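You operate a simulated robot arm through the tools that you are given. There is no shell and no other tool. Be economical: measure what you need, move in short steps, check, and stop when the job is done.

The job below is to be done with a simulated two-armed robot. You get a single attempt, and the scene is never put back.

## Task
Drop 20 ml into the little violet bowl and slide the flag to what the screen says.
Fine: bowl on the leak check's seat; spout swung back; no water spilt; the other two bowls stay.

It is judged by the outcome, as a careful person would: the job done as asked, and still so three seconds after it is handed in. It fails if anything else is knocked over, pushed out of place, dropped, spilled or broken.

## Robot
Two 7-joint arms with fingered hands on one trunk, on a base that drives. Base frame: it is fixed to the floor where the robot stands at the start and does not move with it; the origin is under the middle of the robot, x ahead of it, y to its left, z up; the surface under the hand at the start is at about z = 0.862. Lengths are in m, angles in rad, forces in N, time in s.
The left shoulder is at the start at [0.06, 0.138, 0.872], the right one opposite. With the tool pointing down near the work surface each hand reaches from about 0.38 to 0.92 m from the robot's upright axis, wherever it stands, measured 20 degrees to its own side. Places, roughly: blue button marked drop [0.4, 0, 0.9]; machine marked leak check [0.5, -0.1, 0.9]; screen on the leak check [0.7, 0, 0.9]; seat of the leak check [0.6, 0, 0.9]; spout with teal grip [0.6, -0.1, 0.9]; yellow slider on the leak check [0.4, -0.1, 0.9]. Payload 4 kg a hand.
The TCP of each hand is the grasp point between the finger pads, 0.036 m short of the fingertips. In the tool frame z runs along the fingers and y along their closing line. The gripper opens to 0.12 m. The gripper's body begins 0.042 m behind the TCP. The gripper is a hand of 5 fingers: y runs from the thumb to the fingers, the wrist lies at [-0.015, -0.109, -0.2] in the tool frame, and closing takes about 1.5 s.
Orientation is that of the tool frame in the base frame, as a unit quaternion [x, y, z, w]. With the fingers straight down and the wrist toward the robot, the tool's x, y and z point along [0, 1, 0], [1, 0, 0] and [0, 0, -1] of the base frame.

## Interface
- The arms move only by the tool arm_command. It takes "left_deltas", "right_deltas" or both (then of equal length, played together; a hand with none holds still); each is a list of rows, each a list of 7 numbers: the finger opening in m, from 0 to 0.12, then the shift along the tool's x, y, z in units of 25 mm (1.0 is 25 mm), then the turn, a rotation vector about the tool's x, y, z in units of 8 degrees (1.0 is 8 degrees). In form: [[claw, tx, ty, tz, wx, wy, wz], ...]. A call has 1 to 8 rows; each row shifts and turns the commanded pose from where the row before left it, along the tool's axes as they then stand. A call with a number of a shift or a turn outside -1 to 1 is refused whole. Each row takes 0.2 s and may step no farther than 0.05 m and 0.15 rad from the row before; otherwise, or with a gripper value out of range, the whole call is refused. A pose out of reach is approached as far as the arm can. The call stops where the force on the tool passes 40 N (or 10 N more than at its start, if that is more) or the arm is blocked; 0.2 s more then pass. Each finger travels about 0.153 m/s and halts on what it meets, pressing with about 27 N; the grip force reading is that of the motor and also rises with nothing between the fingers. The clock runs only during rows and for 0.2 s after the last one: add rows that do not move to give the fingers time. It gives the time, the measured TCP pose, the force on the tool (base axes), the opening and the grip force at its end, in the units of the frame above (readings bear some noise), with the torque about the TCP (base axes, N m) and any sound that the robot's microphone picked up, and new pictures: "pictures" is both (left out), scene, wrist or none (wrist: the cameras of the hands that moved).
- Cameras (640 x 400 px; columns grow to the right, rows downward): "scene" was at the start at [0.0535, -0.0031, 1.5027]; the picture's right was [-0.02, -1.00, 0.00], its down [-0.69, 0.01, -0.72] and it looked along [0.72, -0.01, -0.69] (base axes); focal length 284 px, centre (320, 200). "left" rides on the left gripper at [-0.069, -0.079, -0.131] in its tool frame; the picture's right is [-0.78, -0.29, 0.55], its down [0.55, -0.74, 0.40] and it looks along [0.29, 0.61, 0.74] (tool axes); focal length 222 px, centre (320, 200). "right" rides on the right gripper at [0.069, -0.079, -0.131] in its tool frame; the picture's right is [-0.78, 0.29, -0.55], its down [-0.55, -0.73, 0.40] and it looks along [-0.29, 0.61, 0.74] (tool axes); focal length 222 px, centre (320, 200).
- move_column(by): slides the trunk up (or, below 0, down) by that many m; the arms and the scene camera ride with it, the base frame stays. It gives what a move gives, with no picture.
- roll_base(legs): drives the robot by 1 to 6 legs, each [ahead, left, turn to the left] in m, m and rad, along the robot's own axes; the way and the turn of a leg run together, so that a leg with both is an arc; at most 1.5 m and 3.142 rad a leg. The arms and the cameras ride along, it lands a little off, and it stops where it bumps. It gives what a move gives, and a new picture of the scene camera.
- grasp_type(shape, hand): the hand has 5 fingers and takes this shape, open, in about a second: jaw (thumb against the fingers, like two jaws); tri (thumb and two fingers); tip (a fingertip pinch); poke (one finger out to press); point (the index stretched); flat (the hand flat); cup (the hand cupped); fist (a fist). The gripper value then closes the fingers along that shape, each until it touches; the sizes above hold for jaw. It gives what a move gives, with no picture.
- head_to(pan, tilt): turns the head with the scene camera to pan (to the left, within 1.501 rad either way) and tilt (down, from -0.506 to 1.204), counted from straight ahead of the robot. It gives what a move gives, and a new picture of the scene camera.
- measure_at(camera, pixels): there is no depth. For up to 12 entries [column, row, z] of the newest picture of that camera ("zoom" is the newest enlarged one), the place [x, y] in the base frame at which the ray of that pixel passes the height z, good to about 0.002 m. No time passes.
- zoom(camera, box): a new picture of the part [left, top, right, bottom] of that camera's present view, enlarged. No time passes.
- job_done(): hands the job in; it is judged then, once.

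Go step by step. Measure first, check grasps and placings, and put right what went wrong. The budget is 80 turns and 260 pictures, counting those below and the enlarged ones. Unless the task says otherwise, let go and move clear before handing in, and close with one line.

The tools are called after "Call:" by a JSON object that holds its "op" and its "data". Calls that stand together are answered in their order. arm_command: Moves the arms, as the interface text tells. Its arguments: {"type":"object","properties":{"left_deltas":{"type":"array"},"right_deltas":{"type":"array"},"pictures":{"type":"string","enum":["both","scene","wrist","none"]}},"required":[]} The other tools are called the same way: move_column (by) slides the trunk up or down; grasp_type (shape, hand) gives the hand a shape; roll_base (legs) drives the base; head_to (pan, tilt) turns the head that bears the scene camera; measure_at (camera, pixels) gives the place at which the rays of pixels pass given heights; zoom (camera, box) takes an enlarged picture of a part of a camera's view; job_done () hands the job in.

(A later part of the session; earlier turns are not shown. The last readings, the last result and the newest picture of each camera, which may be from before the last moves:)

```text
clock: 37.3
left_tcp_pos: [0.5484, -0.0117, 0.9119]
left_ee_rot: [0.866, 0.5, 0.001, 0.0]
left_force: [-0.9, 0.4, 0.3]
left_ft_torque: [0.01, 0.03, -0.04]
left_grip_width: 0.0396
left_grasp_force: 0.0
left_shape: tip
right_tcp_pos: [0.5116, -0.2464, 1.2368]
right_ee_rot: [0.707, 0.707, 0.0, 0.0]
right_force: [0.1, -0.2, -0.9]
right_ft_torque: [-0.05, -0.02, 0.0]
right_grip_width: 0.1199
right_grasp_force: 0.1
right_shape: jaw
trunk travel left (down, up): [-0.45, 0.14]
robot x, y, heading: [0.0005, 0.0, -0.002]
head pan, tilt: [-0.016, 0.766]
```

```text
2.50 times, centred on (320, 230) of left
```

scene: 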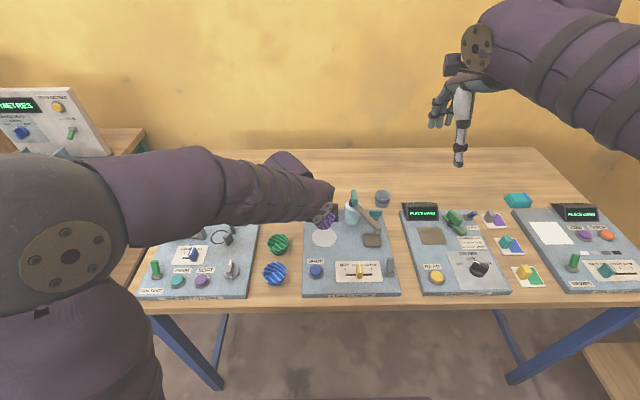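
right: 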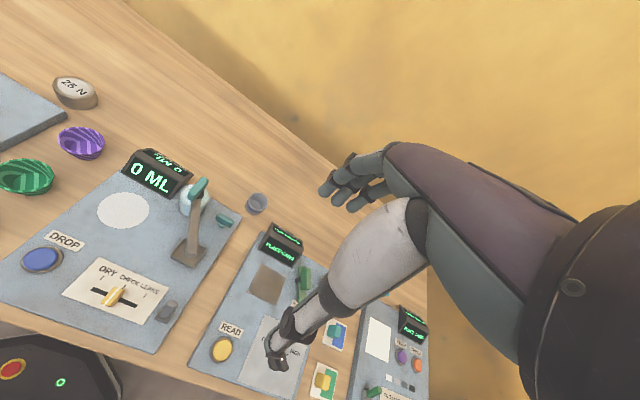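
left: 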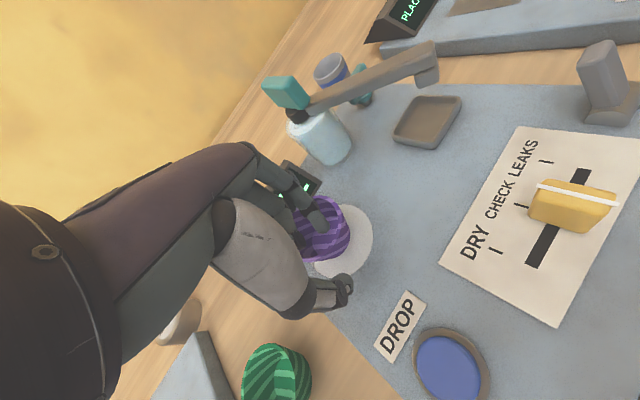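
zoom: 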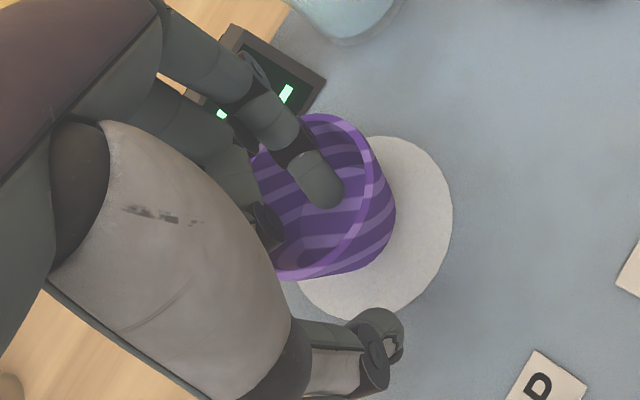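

The bowl stands free. I lift the left hand straight up and then move it back to the left.

Call:
{"op": "arm_command", "data": {"left_deltas": [[0.04, 0, 0, -0.7, 0, 0, 0], [0.04, 0, 0, -0.9, 0, 0, 0], [0.04, 0, 0, -1, 0, 0, 0], [0.04, 0, 0, -1, 0, 0, 0], [0.04, 1, -0.5, -1, 0, 0, 0], [0.04, 1, -0.5, -1, 0, 0, 0], [0.04, 1, -0.5, 0, 0, 0, 0], [0.04, 1, -0.5, 0, 0, 0, 0]], "pictures": "none"}}

Call:
{"op": "arm_command", "data": {"left_deltas": [[0.04, 1, -0.5, 0, 0, 0, 0], [0.04, 1, -0.5, 0, 0, 0, 0], [0.04, 1, -0.5, 0, 0, 0, 0], [0.04, 1, -0.5, 0, 0, 0, 0], [0.04, 1, -0.5, 0, 0, 0, 0]]}}

Call:
{"op": "zoom", "data": {"camera": "scene", "box": [280, 180, 400, 260]}}

```text
clock: 39.1
left_tcp_pos: [0.5544, 0.1007, 1.0515]
left_ee_rot: [0.866, 0.5, 0.002, 0.0]
left_force: [0.3, 0.0, -0.3]
left_ft_torque: [0.02, 0.02, 0.01]
left_grip_width: 0.0395
left_grasp_force: 0.1
left_shape: tip
right_tcp_pos: [0.5117, -0.2461, 1.2364]
right_ee_rot: [0.708, 0.707, 0.0, 0.001]
right_force: [0.3, -0.2, 0.4]
right_ft_torque: [-0.01, -0.03, 0.0]
right_grip_width: 0.1196
right_grasp_force: 0.1
right_shape: jaw
trunk travel left (down, up): [-0.45, 0.14]
robot x, y, heading: [-0.0039, -0.0002, -0.001]
head pan, tilt: [-0.016, 0.766]
```

```text
clock: 40.3
left_tcp_pos: [0.564, 0.239, 1.0515]
left_ee_rot: [0.866, 0.5, 0.002, 0.0]
left_force: [-0.2, -0.4, -0.1]
left_ft_torque: [0.0, 0.01, 0.01]
left_grip_width: 0.0396
left_grasp_force: 0.0
left_shape: tip
right_tcp_pos: [0.5112, -0.2455, 1.2367]
right_ee_rot: [0.708, 0.707, 0.0, 0.0]
right_force: [-0.1, 0.3, 0.6]
right_ft_torque: [-0.03, 0.01, 0.0]
right_grip_width: 0.1197
right_grasp_force: 0.1
right_shape: jaw
trunk travel left (down, up): [-0.45, 0.14]
robot x, y, heading: [0.001, -0.0015, -0.0]
head pan, tilt: [-0.016, 0.766]
```

scene: 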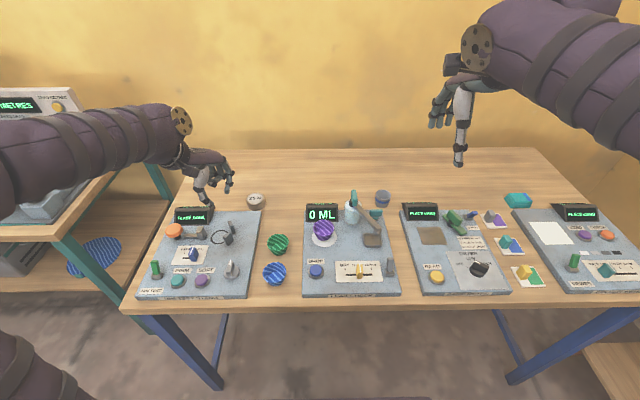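
left: 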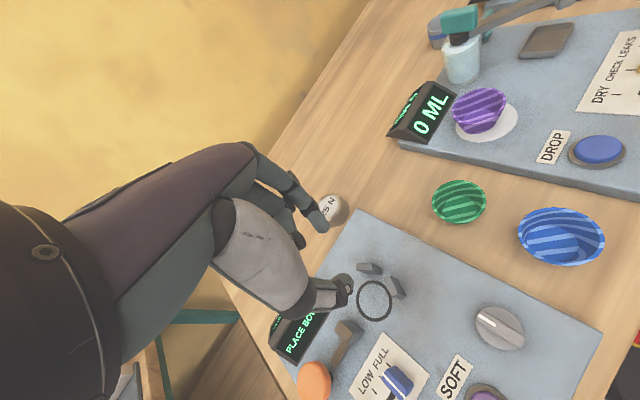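

```text
5.00 times, centred on (340, 220) of scene
```

zoom: 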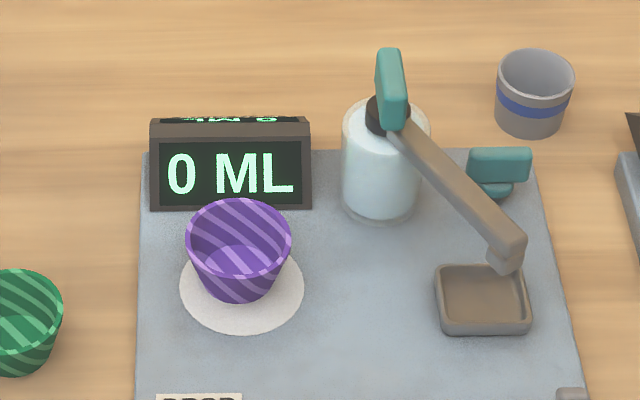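

The bowl stands upright on the seat, about 8 mm behind centre. Next I triangulate the spout grip and beam end using the scene, right and left cameras.

Call:
{"op": "measure_at", "data": {"camera": "scene", "pixels": [[354.2, 197.6, 0.94], [354.2, 197.6, 0.96], [354.2, 197.6, 0.98], [378, 227, 0.9], [378, 227, 0.93], [378, 227, 0.96], [377, 243.5, 0.862], [352, 226, 0.862]]}}

Call:
{"op": "measure_at", "data": {"camera": "right", "pixels": [[197.8, 189, 0.94], [197.8, 189, 0.96], [197.8, 189, 0.98], [193, 252, 0.9], [193, 252, 0.93], [193, 252, 0.96]]}}

Call:
{"op": "zoom", "data": {"camera": "right", "box": [140, 150, 260, 270]}}

Call:
{"op": "zoom", "data": {"camera": "left", "box": [380, 0, 640, 162]}}

```text
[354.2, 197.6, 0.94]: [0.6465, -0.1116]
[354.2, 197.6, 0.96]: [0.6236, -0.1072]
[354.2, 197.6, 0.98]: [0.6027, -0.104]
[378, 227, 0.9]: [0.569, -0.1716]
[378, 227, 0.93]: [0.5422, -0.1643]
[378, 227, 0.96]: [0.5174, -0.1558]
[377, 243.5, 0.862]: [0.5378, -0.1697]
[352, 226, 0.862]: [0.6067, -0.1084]
```

```text
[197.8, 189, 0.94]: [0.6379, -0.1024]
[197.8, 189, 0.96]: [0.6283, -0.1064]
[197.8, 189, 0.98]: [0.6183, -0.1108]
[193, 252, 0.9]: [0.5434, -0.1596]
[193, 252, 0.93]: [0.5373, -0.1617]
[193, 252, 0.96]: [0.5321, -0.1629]
```

```text
3.33 times, centred on (200, 210) of right
```

zoom: 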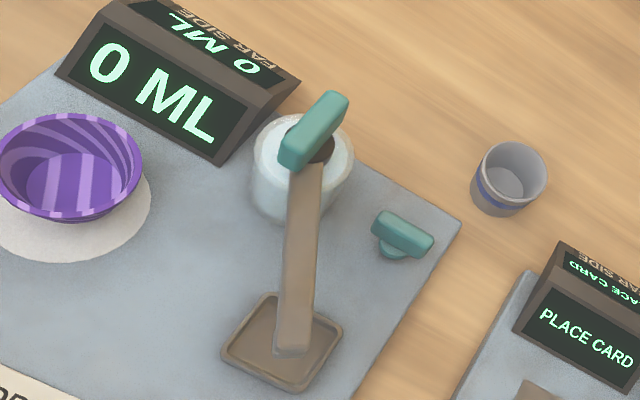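

```text
2.46 times, centred on (510, 81) of left
```

zoom: 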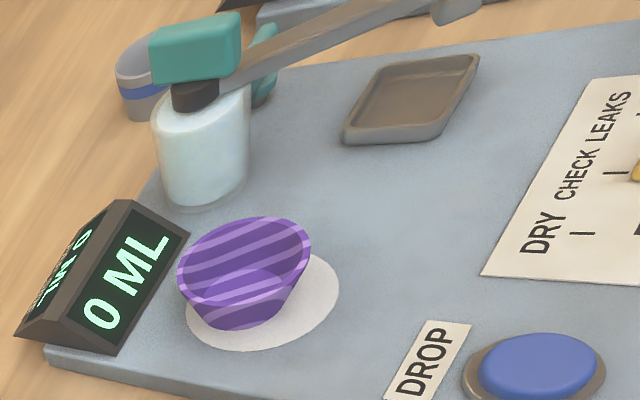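

The grip is at about (0.629, -0.107, 0.955) along x. The beam end is at (0.539, -0.162), and swinging it over the seat means about 83° clockwise. I turn the right hand by +90° so it closes across the grip and bring it above.

Call:
{"op": "arm_command", "data": {"right_deltas": [[0.12, 0, 0, 0, 0, 0, -1], [0.12, 0, 0, 0, 0, 0, -1], [0.12, 0, 0, 0, 0, 0, -1], [0.12, 0, 0, 0, 0, 0, -1], [0.12, 0, 0, 0.5, 0, 0, -1], [0.12, 0, 0, 0.5, 0, 0, -1], [0.12, 0, 0, 0.5, 0, 0, -1], [0.12, 0, 0, 0.5, 0, 0, -1]], "pictures": "none"}}

Call:
{"op": "arm_command", "data": {"right_deltas": [[0.08, 0, 0, 0.5, 0, 0, -1], [0.06, 0, 0, 0.5, 0, 0, -1], [0.06, 0, 0, 0.5, 0, 0, -1], [0.06, 0, 0, 0.5, 0, 0, -0.25], [0.06, -0.9, 0.9, 0.3, 0, 0, 0], [0.06, -0.9, 0.9, 0.3, 0, 0, 0], [0.06, -0.9, 0.9, 0.3, 0, 0, 0], [0.06, 0, 0, 0, 0, 0, 0]]}}

```text
clock: 42.1
left_tcp_pos: [0.5635, 0.2385, 1.0524]
left_ee_rot: [0.866, 0.499, 0.001, 0.0]
left_force: [0.0, 0.2, 0.9]
left_ft_torque: [0.02, 0.0, 0.02]
left_grip_width: 0.0397
left_grasp_force: 0.0
left_shape: tip
right_tcp_pos: [0.511, -0.2451, 1.1859]
right_ee_rot: [0.224, 0.975, 0.0, -0.001]
right_force: [-0.2, -0.1, 0.5]
right_ft_torque: [-0.05, -0.01, 0.0]
right_grip_width: 0.1195
right_grasp_force: 0.0
right_shape: jaw
trunk travel left (down, up): [-0.45, 0.14]
robot x, y, heading: [-0.001, -0.0007, 0.002]
head pan, tilt: [-0.016, 0.766]
```

```text
clock: 43.9
left_tcp_pos: [0.5632, 0.2375, 1.0517]
left_ee_rot: [0.866, 0.5, 0.002, 0.0]
left_force: [0.4, -0.9, -0.8]
left_ft_torque: [0.03, -0.05, 0.01]
left_grip_width: 0.0398
left_grasp_force: 0.0
left_shape: tip
right_tcp_pos: [0.5792, -0.178, 1.1141]
right_ee_rot: [0.0, 1.0, 0.0, 0.0]
right_force: [-0.7, 0.8, -0.5]
right_ft_torque: [0.0, -0.01, 0.02]
right_grip_width: 0.0604
right_grasp_force: 0.0
right_shape: jaw
trunk travel left (down, up): [-0.45, 0.14]
robot x, y, heading: [-0.0019, 0.0007, 0.002]
head pan, tilt: [-0.016, 0.766]
```

scene: 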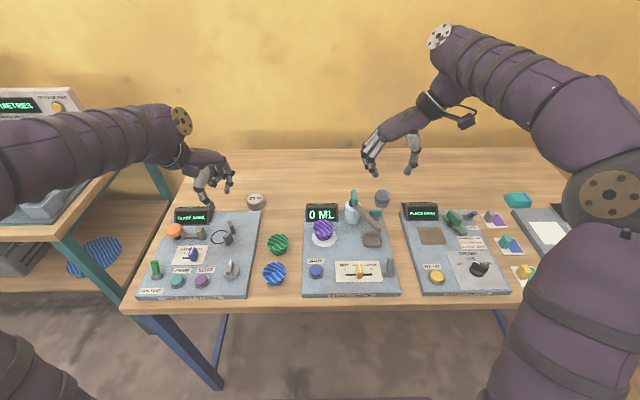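
right: 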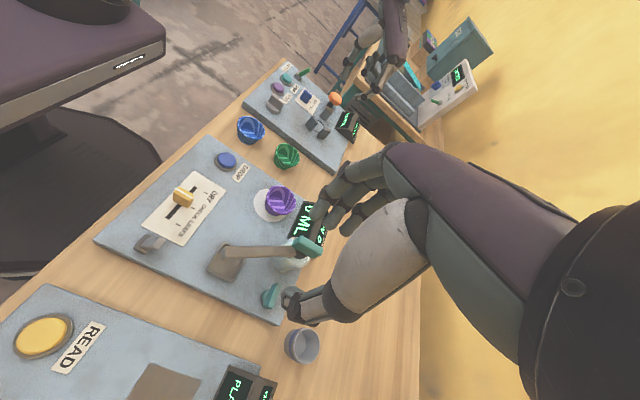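

Both arms are clear. I bring the right hand over the grip at z≈1.02 and check.

Call:
{"op": "arm_command", "data": {"right_deltas": [[0.06, -0.63, 0.95, 0.9, 0, 0, 0], [0.06, -0.63, 0.95, 0.9, 0, 0, 0], [0.06, -0.63, 0.95, 0.9, 0, 0, 0], [0.06, 0, 0, 0.9, 0, 0, 0], [0.06, 0, 0, 0, 0, 0, 0]], "pictures": "wrist"}}

Call:
{"op": "zoom", "data": {"camera": "scene", "box": [310, 160, 400, 220]}}

Call:
{"op": "zoom", "data": {"camera": "right", "box": [200, 140, 400, 340]}}

```text
clock: 45.1
left_tcp_pos: [0.5635, 0.2385, 1.0519]
left_ee_rot: [0.866, 0.5, 0.001, 0.0]
left_force: [0.3, -0.6, 0.4]
left_ft_torque: [-0.04, -0.01, 0.03]
left_grip_width: 0.0398
left_grasp_force: 0.0
left_shape: tip
right_tcp_pos: [0.6244, -0.1054, 1.0242]
right_ee_rot: [0.0, 1.0, 0.0, 0.0]
right_force: [0.1, 0.1, 0.4]
right_ft_torque: [0.0, -0.01, 0.0]
right_grip_width: 0.0603
right_grasp_force: 0.1
right_shape: jaw
trunk travel left (down, up): [-0.45, 0.14]
robot x, y, heading: [0.0015, -0.002, 0.002]
head pan, tilt: [-0.016, 0.766]
```

right: 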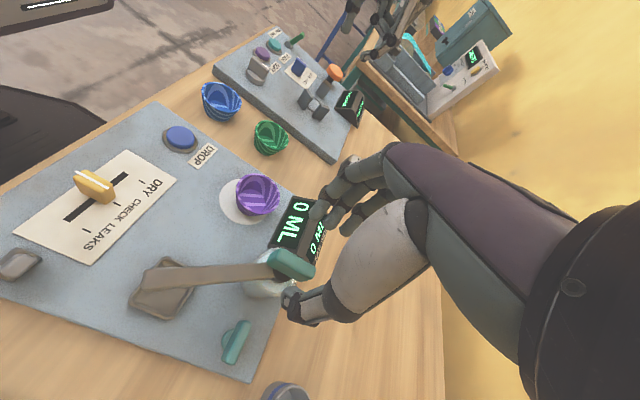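

```text
6.67 times, centred on (355, 190) of scene
```

zoom: 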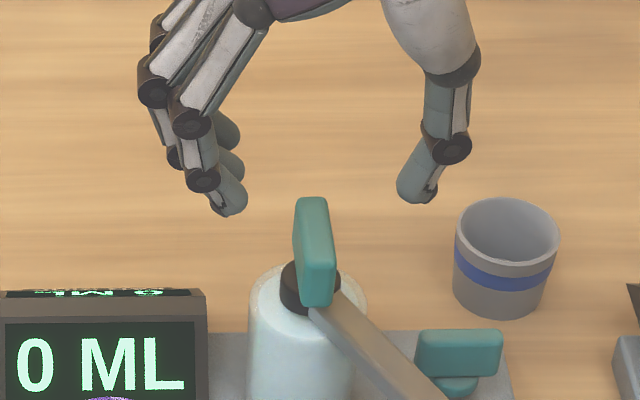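

```text
2.00 times, centred on (300, 240) of right
```

zoom: 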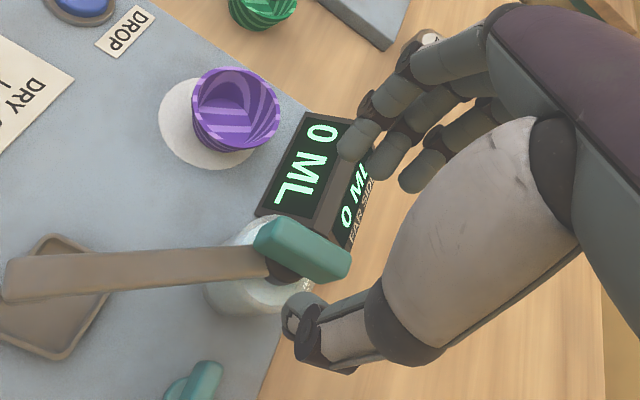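

The fingers straddle the grip nicely: midpoint column 323 against the grip at 317 in the zoom. I lower 44 mm and look.

Call:
{"op": "arm_command", "data": {"right_deltas": [[0.06, 0, -0.06, 0.9, 0, 0, 0], [0.06, 0, 0, 0.86, 0, 0, 0], [0.06, 0, 0, 0, 0, 0, 0]], "pictures": "wrist"}}

Call:
{"op": "zoom", "data": {"camera": "scene", "box": [310, 170, 400, 230]}}

Call:
{"op": "zoom", "data": {"camera": "right", "box": [200, 140, 400, 340]}}

```text
clock: 45.9
left_tcp_pos: [0.5631, 0.2392, 1.0512]
left_ee_rot: [0.866, 0.5, 0.001, 0.0]
left_force: [0.2, -0.1, -0.3]
left_ft_torque: [-0.02, 0.0, 0.01]
left_grip_width: 0.0399
left_grasp_force: 0.1
left_shape: tip
right_tcp_pos: [0.6266, -0.1089, 0.9801]
right_ee_rot: [0.0, 1.0, 0.0, 0.001]
right_force: [-0.7, 0.8, 0.8]
right_ft_torque: [-0.02, 0.0, 0.0]
right_grip_width: 0.0603
right_grasp_force: 0.1
right_shape: jaw
trunk travel left (down, up): [-0.45, 0.14]
robot x, y, heading: [0.0011, -0.0, 0.001]
head pan, tilt: [-0.016, 0.766]
```

right: 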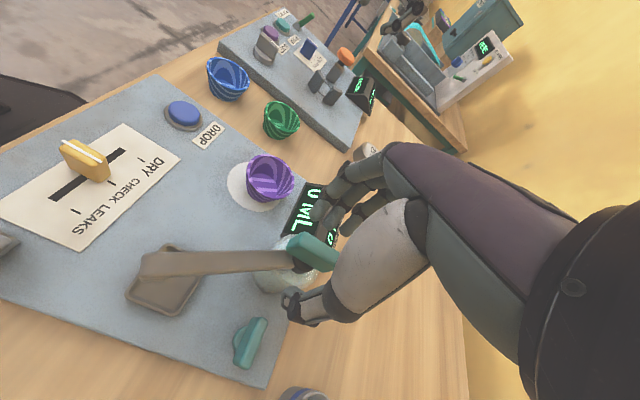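

```text
6.67 times, centred on (355, 200) of scene
```

zoom: 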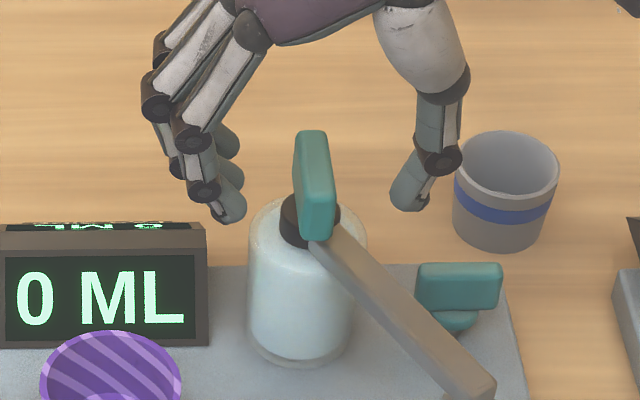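

```text
2.00 times, centred on (300, 240) of right
```

zoom: 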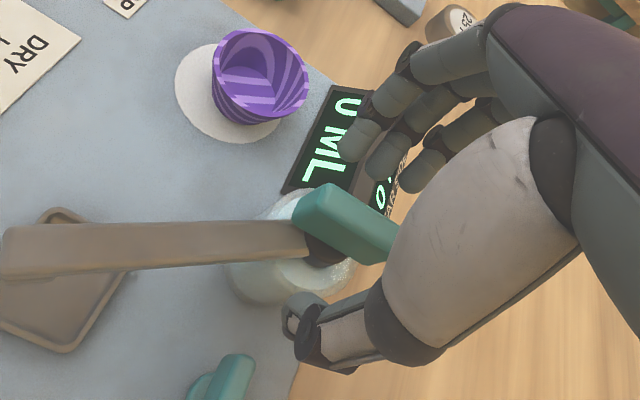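

The fingertips sit beside the grip bar. I close on it.

Call:
{"op": "arm_command", "data": {"right_deltas": [[0.05, 0, 0, 0, 0, 0, 0], [0.04, 0, 0, 0, 0, 0, 0], [0.03, 0, 0, 0, 0, 0, 0], [0.02, 0, 0, 0, 0, 0, 0], [0.012, 0, 0, 0, 0, 0, 0], [0.006, 0, 0, 0, 0, 0, 0], [0.0, 0, 0, 0, 0, 0, 0], [0.0, 0, 0, 0, 0, 0, 0]], "pictures": "wrist"}}

Call:
{"op": "zoom", "data": {"camera": "scene", "box": [310, 170, 400, 230]}}

Call:
{"op": "zoom", "data": {"camera": "right", "box": [200, 140, 400, 340]}}

```text
clock: 47.7
left_tcp_pos: [0.5626, 0.2381, 1.0512]
left_ee_rot: [0.866, 0.501, 0.0, 0.0]
left_force: [0.1, 0.3, -0.1]
left_ft_torque: [-0.02, 0.0, 0.02]
left_grip_width: 0.0397
left_grasp_force: 0.2
left_shape: tip
right_tcp_pos: [0.6268, -0.1068, 0.9808]
right_ee_rot: [0.0, 1.0, -0.001, 0.0]
right_force: [0.5, 0.7, -1.8]
right_ft_torque: [0.07, 0.01, 0.03]
right_grip_width: 0.0091
right_grasp_force: 27.2
right_shape: jaw
trunk travel left (down, up): [-0.45, 0.14]
robot x, y, heading: [-0.001, 0.0002, -0.003]
head pan, tilt: [-0.016, 0.766]
```

right: 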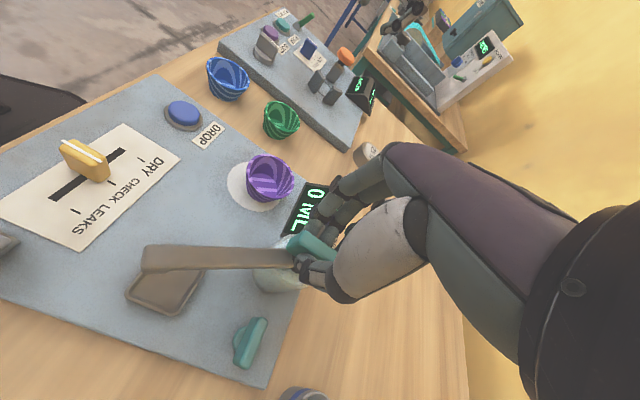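

```text
6.67 times, centred on (355, 200) of scene
```

zoom: 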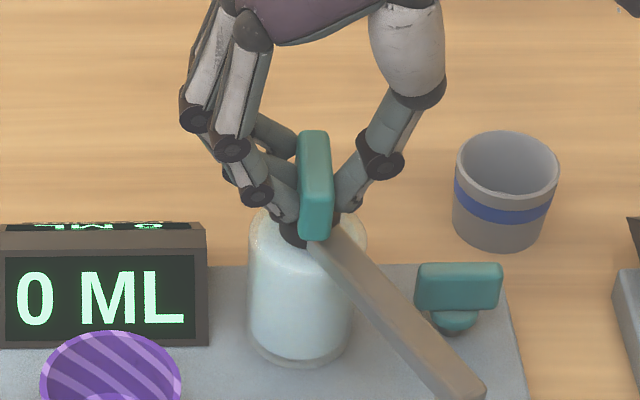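

```text
2.00 times, centred on (300, 240) of right
```

zoom: 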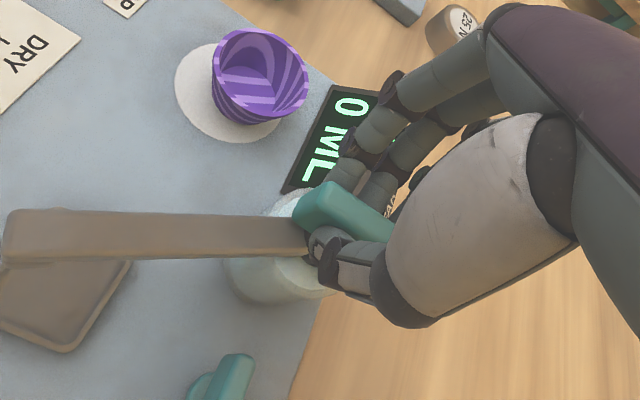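

The grip is held firmly. I twist clockwise 40° and check that the spout follows.

Call:
{"op": "arm_command", "data": {"right_deltas": [[0.0, 0, 0, 0, 0, 0, 0.8], [0.0, 0, 0, 0, 0, 0, 0.8], [0.0, 0, 0, 0, 0, 0, 0.8], [0.0, 0, 0, 0, 0, 0, 0.8], [0.0, 0, 0, 0, 0, 0, 0.8], [0.0, 0, 0, 0, 0, 0, 0.8]], "pictures": "scene"}}

Call:
{"op": "zoom", "data": {"camera": "scene", "box": [300, 170, 405, 240]}}

```text
clock: 49.1
left_tcp_pos: [0.5645, 0.2408, 1.0509]
left_ee_rot: [0.866, 0.5, 0.001, 0.002]
left_force: [-0.3, 0.4, 0.8]
left_ft_torque: [-0.01, 0.04, -0.02]
left_grip_width: 0.0395
left_grasp_force: 0.2
left_shape: tip
right_tcp_pos: [0.627, -0.1072, 0.9807]
right_ee_rot: [0.33, 0.944, 0.0, 0.001]
right_force: [0.9, 12.3, -1.0]
right_ft_torque: [0.37, -0.09, 0.1]
right_grip_width: 0.0085
right_grasp_force: 27.3
right_shape: jaw
trunk travel left (down, up): [-0.45, 0.14]
robot x, y, heading: [0.0016, -0.0006, 0.005]
head pan, tilt: [-0.016, 0.766]
```

scene: 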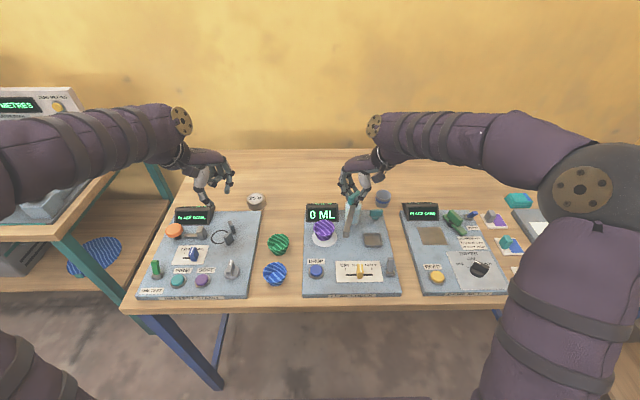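

```text
5.71 times, centred on (352, 205) of scene
```

zoom: 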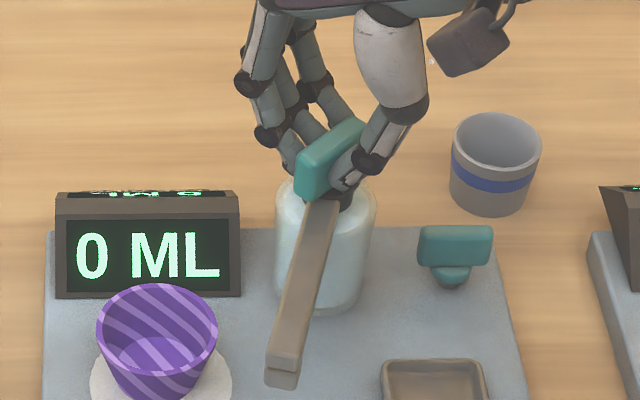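

The spout follows well. I continue another 32°, easing the 12 N side force with a 2 mm shift towards +y.

Call:
{"op": "arm_command", "data": {"right_deltas": [[0.0, 0.06, 0.06, 0, 0, 0, 0.8], [0.0, 0, 0, 0, 0, 0, 0.8], [0.0, 0, 0, 0, 0, 0, 0.8], [0.0, 0, 0, 0, 0, 0, 0.8], [0.0, 0, 0, 0, 0, 0, 0.8], [0.0, 0, 0, 0, 0, 0, 0]], "pictures": "wrist"}}

Call:
{"op": "zoom", "data": {"camera": "scene", "box": [300, 190, 405, 260]}}

```text
clock: 50.5
left_tcp_pos: [0.5643, 0.2397, 1.0506]
left_ee_rot: [0.866, 0.5, 0.001, 0.001]
left_force: [-0.4, 0.7, 1.3]
left_ft_torque: [-0.05, 0.01, 0.02]
left_grip_width: 0.0395
left_grasp_force: 0.0
left_shape: tip
right_tcp_pos: [0.6278, -0.1039, 0.9801]
right_ee_rot: [0.577, 0.817, 0.0, 0.0]
right_force: [8.5, 9.2, 0.0]
right_ft_torque: [0.33, -0.37, 0.07]
right_grip_width: 0.0083
right_grasp_force: 27.3
right_shape: jaw
trunk travel left (down, up): [-0.45, 0.14]
robot x, y, heading: [-0.0022, 0.0017, 0.001]
head pan, tilt: [-0.016, 0.766]
```

right: 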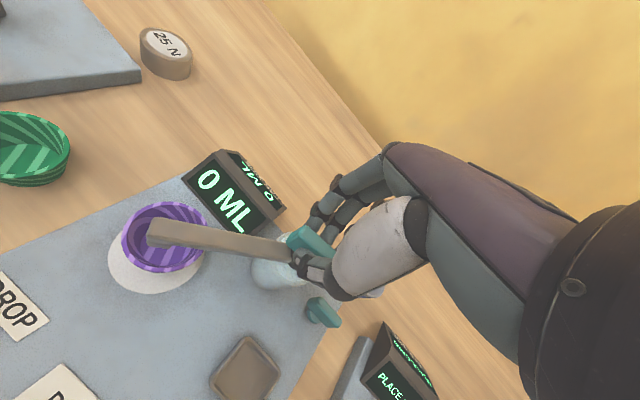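

```text
5.71 times, centred on (352, 225) of scene
```

zoom: 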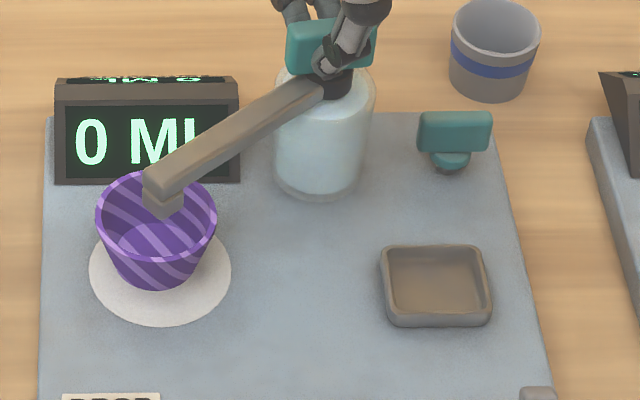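

The nozzle, at zoom (163, 205), now points straight over the seat centre, inside the bowl rim. I release the grip and check that it stays.

Call:
{"op": "arm_command", "data": {"right_deltas": [[0.01, 0, 0, 0, 0, 0, 0], [0.02, 0, 0, 0, 0, 0, 0], [0.035, 0, 0, 0, 0, 0, 0], [0.05, 0, 0, 0, 0, 0, 0], [0.06, 0, 0, 0, 0, 0, 0], [0.06, 0, 0, -0.8, 0, 0, 0], [0.06, 0, 0, -1, 0, 0, 0], [0.06, 0, 0, -1, 0, 0, 0]], "pictures": "scene"}}

Call:
{"op": "zoom", "data": {"camera": "scene", "box": [300, 190, 405, 260]}}

```text
clock: 52.3
left_tcp_pos: [0.5636, 0.2387, 1.0512]
left_ee_rot: [0.866, 0.5, 0.001, 0.0]
left_force: [-0.4, 0.3, 0.7]
left_ft_torque: [0.02, -0.02, -0.02]
left_grip_width: 0.0396
left_grasp_force: 0.1
left_shape: tip
right_tcp_pos: [0.6273, -0.1067, 1.0505]
right_ee_rot: [0.577, 0.817, 0.0, 0.0]
right_force: [-0.9, 0.2, 0.9]
right_ft_torque: [-0.01, -0.02, -0.02]
right_grip_width: 0.0597
right_grasp_force: 0.0
right_shape: jaw
trunk travel left (down, up): [-0.45, 0.14]
robot x, y, heading: [0.0035, -0.0024, -0.003]
head pan, tilt: [-0.016, 0.766]
```

scene: 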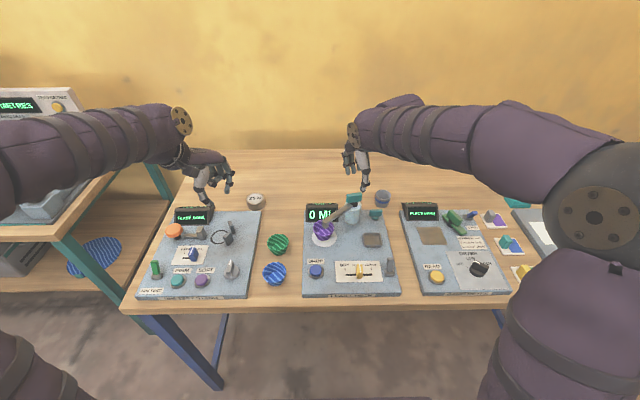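

```text
5.71 times, centred on (352, 225) of scene
```

zoom: 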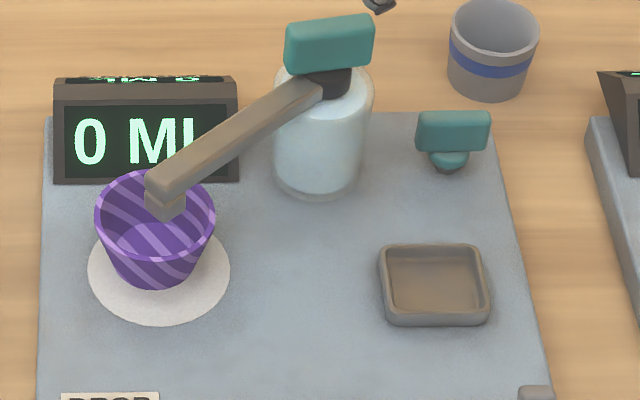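

The spout stays over the bowl. Now I locate the DROP button with both cameras and shape the left hand to poke.

Call:
{"op": "measure_at", "data": {"camera": "scene", "pixels": [[316, 270, 0.862], [316, 270, 0.872], [316, 270, 0.882], [360.5, 269, 0.87], [360.5, 269, 0.89], [341, 264.5, 0.862], [367.5, 264.5, 0.862]]}}

Call:
{"op": "measure_at", "data": {"camera": "left", "pixels": [[599, 148, 0.862], [599, 148, 0.872], [599, 148, 0.882]]}}

Call:
{"op": "grasp_type", "data": {"shape": "poke", "hand": "left"}}

```text
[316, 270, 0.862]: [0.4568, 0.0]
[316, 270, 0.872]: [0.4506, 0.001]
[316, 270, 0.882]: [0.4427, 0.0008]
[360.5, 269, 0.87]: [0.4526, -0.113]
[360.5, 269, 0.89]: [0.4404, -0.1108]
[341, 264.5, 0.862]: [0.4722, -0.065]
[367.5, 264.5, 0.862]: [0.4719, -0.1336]
```

```text
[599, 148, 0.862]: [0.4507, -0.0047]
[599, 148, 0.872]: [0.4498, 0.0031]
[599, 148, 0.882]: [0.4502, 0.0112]
```

```text
clock: 53.2
left_tcp_pos: [0.5627, 0.2392, 1.051]
left_ee_rot: [0.866, 0.5, 0.001, 0.001]
left_force: [0.2, 0.7, -0.3]
left_ft_torque: [0.0, -0.01, 0.02]
left_grip_width: 0.0001
left_grasp_force: 0.1
left_shape: poke
right_tcp_pos: [0.6276, -0.105, 1.0495]
right_ee_rot: [0.577, 0.817, 0.001, 0.0]
right_force: [-0.6, 0.2, 0.0]
right_ft_torque: [-0.01, 0.01, 0.0]
right_grip_width: 0.0599
right_grasp_force: 0.0
right_shape: jaw
trunk travel left (down, up): [-0.45, 0.14]
robot x, y, heading: [-0.0001, -0.0052, -0.001]
head pan, tilt: [-0.016, 0.766]
```

The button is at (0.4505, 0.001, ~0.872). I carry the left hand over it at z≈1.05.

Call:
{"op": "arm_command", "data": {"left_deltas": [[0, -1, 0.08, 0, 0, 0, 0], [0, -1, 0.08, 0, 0, 0, 0], [0, -1, 0.08, 0, 0, 0, 0], [0, -1, 0.08, 0, 0, 0, 0], [0, -1, 0.08, 0, 0, 0, 0], [0, -1, 0.08, 0, 0, 0, 0], [0, -1, 0.08, 0, 0, 0, 0], [0, -1, 0.08, 0, 0, 0, 0]], "pictures": "none"}}

Call:
{"op": "arm_command", "data": {"left_deltas": [[0, -1, 0.08, 0.5, 0, 0, 0], [0, -1, 0.08, 0.8, 0, 0, 0], [0, -0.5, 0.08, 0.8, 0, 0, 0], [0, 0, 0, 0.5, 0, 0, 0], [0, 0, 0, 0, 0, 0, 0]]}}

Call:
{"op": "zoom", "data": {"camera": "scene", "box": [280, 220, 385, 290]}}

```text
clock: 55.0
left_tcp_pos: [0.4768, 0.0572, 1.0512]
left_ee_rot: [0.866, 0.5, 0.001, 0.002]
left_force: [-0.2, 0.4, 0.5]
left_ft_torque: [-0.04, 0.02, 0.0]
left_grip_width: 0.0
left_grasp_force: 0.1
left_shape: poke
right_tcp_pos: [0.6274, -0.1063, 1.05]
right_ee_rot: [0.576, 0.818, 0.0, 0.0]
right_force: [-0.4, 0.2, 0.6]
right_ft_torque: [0.03, 0.01, 0.04]
right_grip_width: 0.0597
right_grasp_force: 0.1
right_shape: jaw
trunk travel left (down, up): [-0.45, 0.14]
robot x, y, heading: [-0.0015, -0.0028, 0.005]
head pan, tilt: [-0.016, 0.766]
```

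```text
clock: 56.2
left_tcp_pos: [0.4521, 0.001, 0.9873]
left_ee_rot: [0.866, 0.5, 0.002, 0.0]
left_force: [-1.0, -1.0, -0.6]
left_ft_torque: [-0.02, 0.04, -0.01]
left_grip_width: 0.0001
left_grasp_force: 0.0
left_shape: poke
right_tcp_pos: [0.6277, -0.1061, 1.0497]
right_ee_rot: [0.577, 0.817, 0.0, 0.0]
right_force: [0.5, -0.2, 0.1]
right_ft_torque: [0.01, -0.01, 0.03]
right_grip_width: 0.0595
right_grasp_force: 0.0
right_shape: jaw
trunk travel left (down, up): [-0.45, 0.14]
robot x, y, heading: [-0.0007, 0.0005, -0.002]
head pan, tilt: [-0.016, 0.766]
```

scene: 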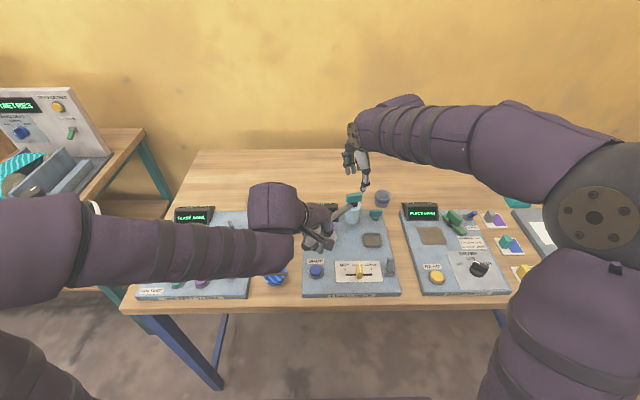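
left: 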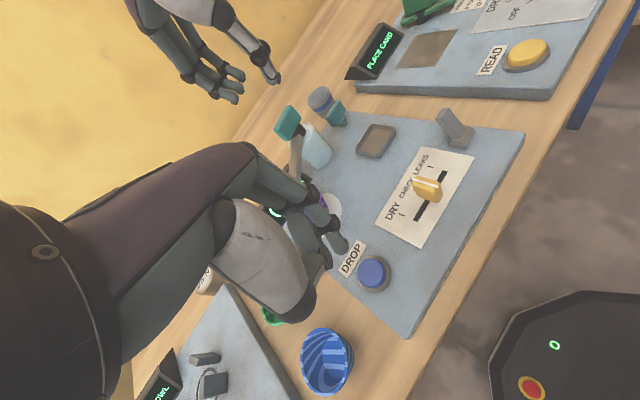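

```text
5.71 times, centred on (332, 255) of scene
```

zoom: 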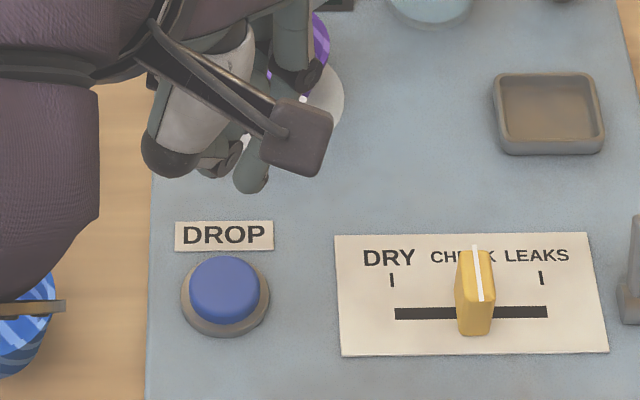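

I check where the index tip, at (320.3, 251), stands.

Call:
{"op": "measure_at", "data": {"camera": "scene", "pixels": [[320.3, 251, 0.93], [320.3, 251, 0.94], [320.3, 251, 0.951], [320.3, 251, 0.96]]}}

Call:
{"op": "measure_at", "data": {"camera": "left", "pixels": [[337, 251, 0.93], [337, 251, 0.94], [337, 251, 0.951], [337, 251, 0.96], [373, 272, 0.872], [373, 272, 0.865]]}}

Call:
{"op": "zoom", "data": {"camera": "left", "box": [260, 170, 420, 300]}}

```text
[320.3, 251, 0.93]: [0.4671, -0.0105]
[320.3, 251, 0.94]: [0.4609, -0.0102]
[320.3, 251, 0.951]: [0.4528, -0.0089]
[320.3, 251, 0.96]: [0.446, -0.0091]
```

```text
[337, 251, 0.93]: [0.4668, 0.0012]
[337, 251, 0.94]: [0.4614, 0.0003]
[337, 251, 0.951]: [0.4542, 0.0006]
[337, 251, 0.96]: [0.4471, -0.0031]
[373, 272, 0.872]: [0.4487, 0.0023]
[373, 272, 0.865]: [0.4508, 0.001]
```

```text
3.08 times, centred on (340, 235) of left
```

zoom: 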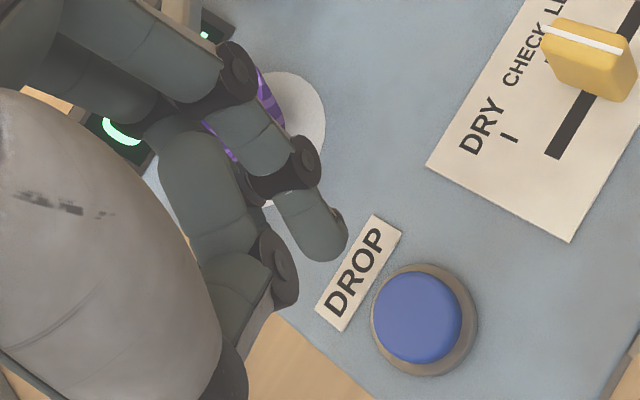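

The index tip is within 5 mm of the button axis, at z≈0.95. I descend to just above the button.

Call:
{"op": "arm_command", "data": {"left_deltas": [[0, 0.14, -0.1, 0.8, 0, 0, 0], [0, 0, 0, 0.8, 0, 0, 0], [0, 0, 0, 0.8, 0, 0, 0], [0, 0, 0, 0.4, 0, 0, 0], [0, 0, 0, 0, 0, 0, 0]], "pictures": "wrist"}}

Call:
{"op": "zoom", "data": {"camera": "scene", "box": [280, 200, 385, 290]}}

Call:
{"op": "zoom", "data": {"camera": "left", "box": [240, 130, 420, 310]}}

```text
clock: 57.4
left_tcp_pos: [0.4501, 0.0067, 0.9172]
left_ee_rot: [0.866, 0.5, 0.002, 0.001]
left_force: [-0.4, 0.0, 0.3]
left_ft_torque: [-0.01, 0.02, 0.03]
left_grip_width: 0.0002
left_grasp_force: 0.0
left_shape: poke
right_tcp_pos: [0.6281, -0.1063, 1.049]
right_ee_rot: [0.576, 0.817, 0.0, 0.0]
right_force: [-0.6, 0.0, -0.8]
right_ft_torque: [-0.02, -0.01, 0.03]
right_grip_width: 0.0599
right_grasp_force: 0.1
right_shape: jaw
trunk travel left (down, up): [-0.45, 0.14]
robot x, y, heading: [-0.0016, -0.0008, 0.001]
head pan, tilt: [-0.016, 0.766]
```

left: 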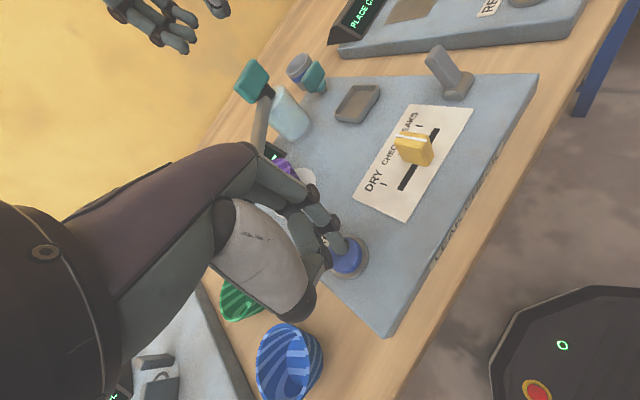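

```text
4.44 times, centred on (332, 245) of scene
```

zoom: 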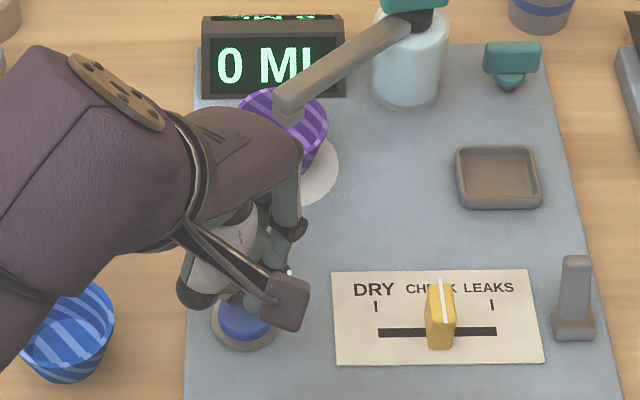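

```text
2.22 times, centred on (330, 220) of left
```

zoom: 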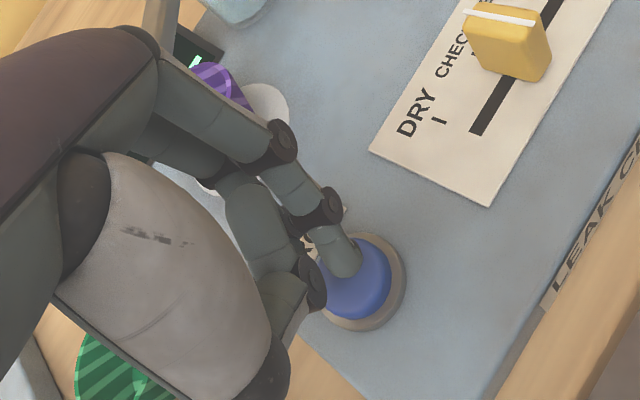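

The tip is above the button's centre. I press gently in small steps and then read the screen.

Call:
{"op": "arm_command", "data": {"left_deltas": [[0, 0, 0, 0.2, 0, 0, 0], [0, 0, 0, 0.12, 0, 0, 0], [0, 0, 0, 0.12, 0, 0, 0]], "pictures": "none"}}

Call:
{"op": "zoom", "data": {"camera": "scene", "box": [280, 195, 385, 285]}}

```text
clock: 58.2
left_tcp_pos: [0.4517, 0.0045, 0.9064]
left_ee_rot: [0.866, 0.499, 0.003, 0.002]
left_force: [0.3, -1.0, 11.4]
left_ft_torque: [-0.09, 0.03, -0.01]
left_grip_width: 0.0002
left_grasp_force: 0.0
left_shape: poke
right_tcp_pos: [0.6273, -0.106, 1.0504]
right_ee_rot: [0.576, 0.817, 0.0, 0.0]
right_force: [0.5, 0.7, 0.6]
right_ft_torque: [0.01, -0.01, 0.0]
right_grip_width: 0.0599
right_grasp_force: 0.0
right_shape: jaw
trunk travel left (down, up): [-0.45, 0.14]
robot x, y, heading: [-0.0027, -0.0026, 0.003]
head pan, tilt: [-0.016, 0.766]
heard: click
```

```text
4.44 times, centred on (332, 240) of scene
```

zoom: 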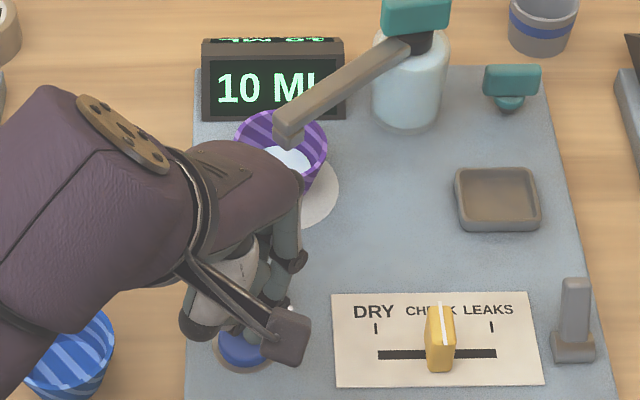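

A click, and the screen reads 10 ML with water in the bowl. I release the button and check that the reading stays.

Call:
{"op": "arm_command", "data": {"left_deltas": [[0, 0, 0, -0.3, 0, 0, 0], [0, 0, 0, -0.1, 0, 0, 0], [0, 0, 0, 0, 0, 0, 0]], "pictures": "none"}}

Call:
{"op": "zoom", "data": {"camera": "scene", "box": [280, 195, 385, 285]}}

```text
clock: 59.0
left_tcp_pos: [0.4504, 0.005, 0.9147]
left_ee_rot: [0.866, 0.5, 0.001, 0.0]
left_force: [-0.6, 1.0, -0.9]
left_ft_torque: [-0.03, 0.01, 0.01]
left_grip_width: 0.0
left_grasp_force: 0.0
left_shape: poke
right_tcp_pos: [0.6281, -0.1067, 1.0489]
right_ee_rot: [0.576, 0.817, 0.0, 0.0]
right_force: [0.8, -0.1, -0.5]
right_ft_torque: [0.0, 0.0, 0.01]
right_grip_width: 0.0598
right_grasp_force: 0.0
right_shape: jaw
trunk travel left (down, up): [-0.45, 0.14]
robot x, y, heading: [0.0028, -0.0011, 0.0]
head pan, tilt: [-0.016, 0.766]
```

```text
4.44 times, centred on (332, 240) of scene
```

zoom: 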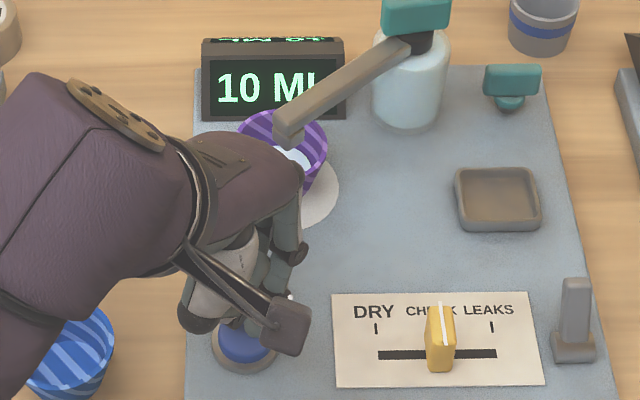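

It stays at 10 ML, so each press gives 10 ml. I press once more, release, and read.

Call:
{"op": "arm_command", "data": {"left_deltas": [[0, 0, 0, 0.2, 0, 0, 0], [0, 0, 0, 0.12, 0, 0, 0], [0, 0, 0, 0.04, 0, 0, 0]], "pictures": "none"}}

Call:
{"op": "zoom", "data": {"camera": "scene", "box": [280, 195, 385, 285]}}

```text
clock: 59.8
left_tcp_pos: [0.4519, 0.004, 0.9073]
left_ee_rot: [0.866, 0.5, 0.002, 0.0]
left_force: [0.8, -1.4, 6.6]
left_ft_torque: [-0.06, -0.01, 0.02]
left_grip_width: 0.0001
left_grasp_force: 0.1
left_shape: poke
right_tcp_pos: [0.6276, -0.1061, 1.0506]
right_ee_rot: [0.576, 0.817, -0.001, -0.001]
right_force: [0.3, -0.2, 0.9]
right_ft_torque: [-0.02, -0.01, 0.05]
right_grip_width: 0.0599
right_grasp_force: 0.0
right_shape: jaw
trunk travel left (down, up): [-0.45, 0.14]
robot x, y, heading: [0.0008, -0.0014, -0.004]
head pan, tilt: [-0.016, 0.766]
heard: click
```

```text
4.44 times, centred on (332, 240) of scene
```

zoom: 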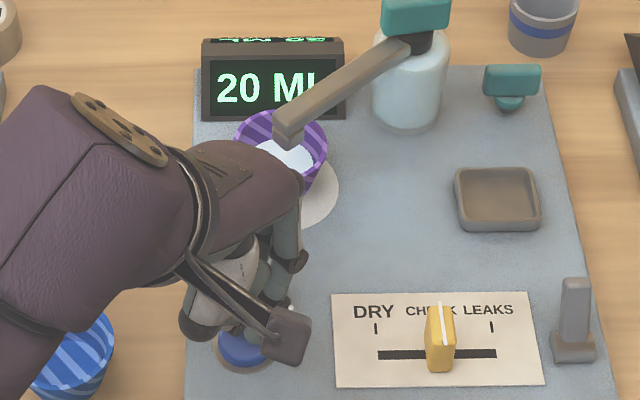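

The screen reads 20 ML. I release, raise the left hand and retreat to the left.

Call:
{"op": "arm_command", "data": {"left_deltas": [[0, 0, 0, -0.6, 0, 0, 0], [0, 0, 0, -1, 0, 0, 0], [0, 0, 0, -1, 0, 0, 0], [0, 0, 0, -1, 0, 0, 0], [0, 0, 0, -1, 0, 0, 0], [0, 0, 0, -1, 0, 0, 0], [0, 1, 0, -0.5, 0, 0, 0], [0, 1, 0, 0, 0, 0, 0]], "pictures": "none"}}

Call:
{"op": "arm_command", "data": {"left_deltas": [[0, 1, -0.3, 0, 0, 0, 0], [0, 1, -0.3, 0, 0, 0, 0], [0, 1, -0.3, 0, 0, 0, 0], [0, 1, -0.3, 0, 0, 0, 0], [0, 1, -0.3, 0, 0, 0, 0], [0, 1, -0.3, 0, 0, 0, 0], [0, 1, -0.3, 0, 0, 0, 0]], "pictures": "scene"}}

Call:
{"op": "zoom", "data": {"camera": "scene", "box": [290, 180, 410, 260]}}

```text
clock: 61.6
left_tcp_pos: [0.475, 0.0476, 1.0584]
left_ee_rot: [0.866, 0.501, 0.001, 0.001]
left_force: [-0.5, 0.1, 0.1]
left_ft_torque: [0.0, -0.01, 0.0]
left_grip_width: 0.0002
left_grasp_force: 0.0
left_shape: poke
right_tcp_pos: [0.6283, -0.1068, 1.0487]
right_ee_rot: [0.576, 0.817, 0.0, 0.0]
right_force: [0.4, -0.2, -0.3]
right_ft_torque: [0.01, 0.05, -0.01]
right_grip_width: 0.0599
right_grasp_force: 0.1
right_shape: jaw
trunk travel left (down, up): [-0.45, 0.14]
robot x, y, heading: [-0.0004, -0.0012, -0.002]
head pan, tilt: [-0.016, 0.766]
```

```text
clock: 63.2
left_tcp_pos: [0.5182, 0.2262, 1.0579]
left_ee_rot: [0.866, 0.5, 0.002, 0.0]
left_force: [0.5, 0.0, -1.2]
left_ft_torque: [0.0, 0.01, 0.02]
left_grip_width: 0.0001
left_grasp_force: 0.0
left_shape: poke
right_tcp_pos: [0.6279, -0.1069, 1.0502]
right_ee_rot: [0.577, 0.817, 0.0, 0.001]
right_force: [-0.1, 0.0, 0.1]
right_ft_torque: [-0.01, 0.01, 0.01]
right_grip_width: 0.06
right_grasp_force: 0.1
right_shape: jaw
trunk travel left (down, up): [-0.45, 0.14]
robot x, y, heading: [0.0003, 0.0012, -0.003]
head pan, tilt: [-0.016, 0.766]
```

scene: 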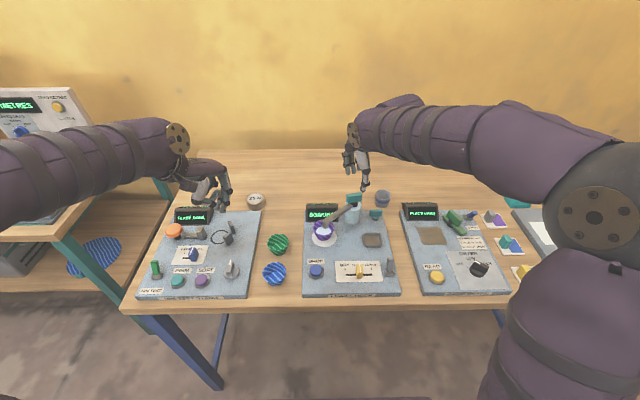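

```text
5.00 times, centred on (350, 220) of scene
```

zoom: 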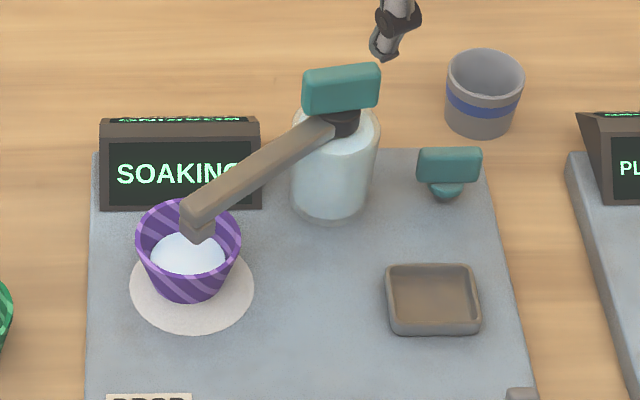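

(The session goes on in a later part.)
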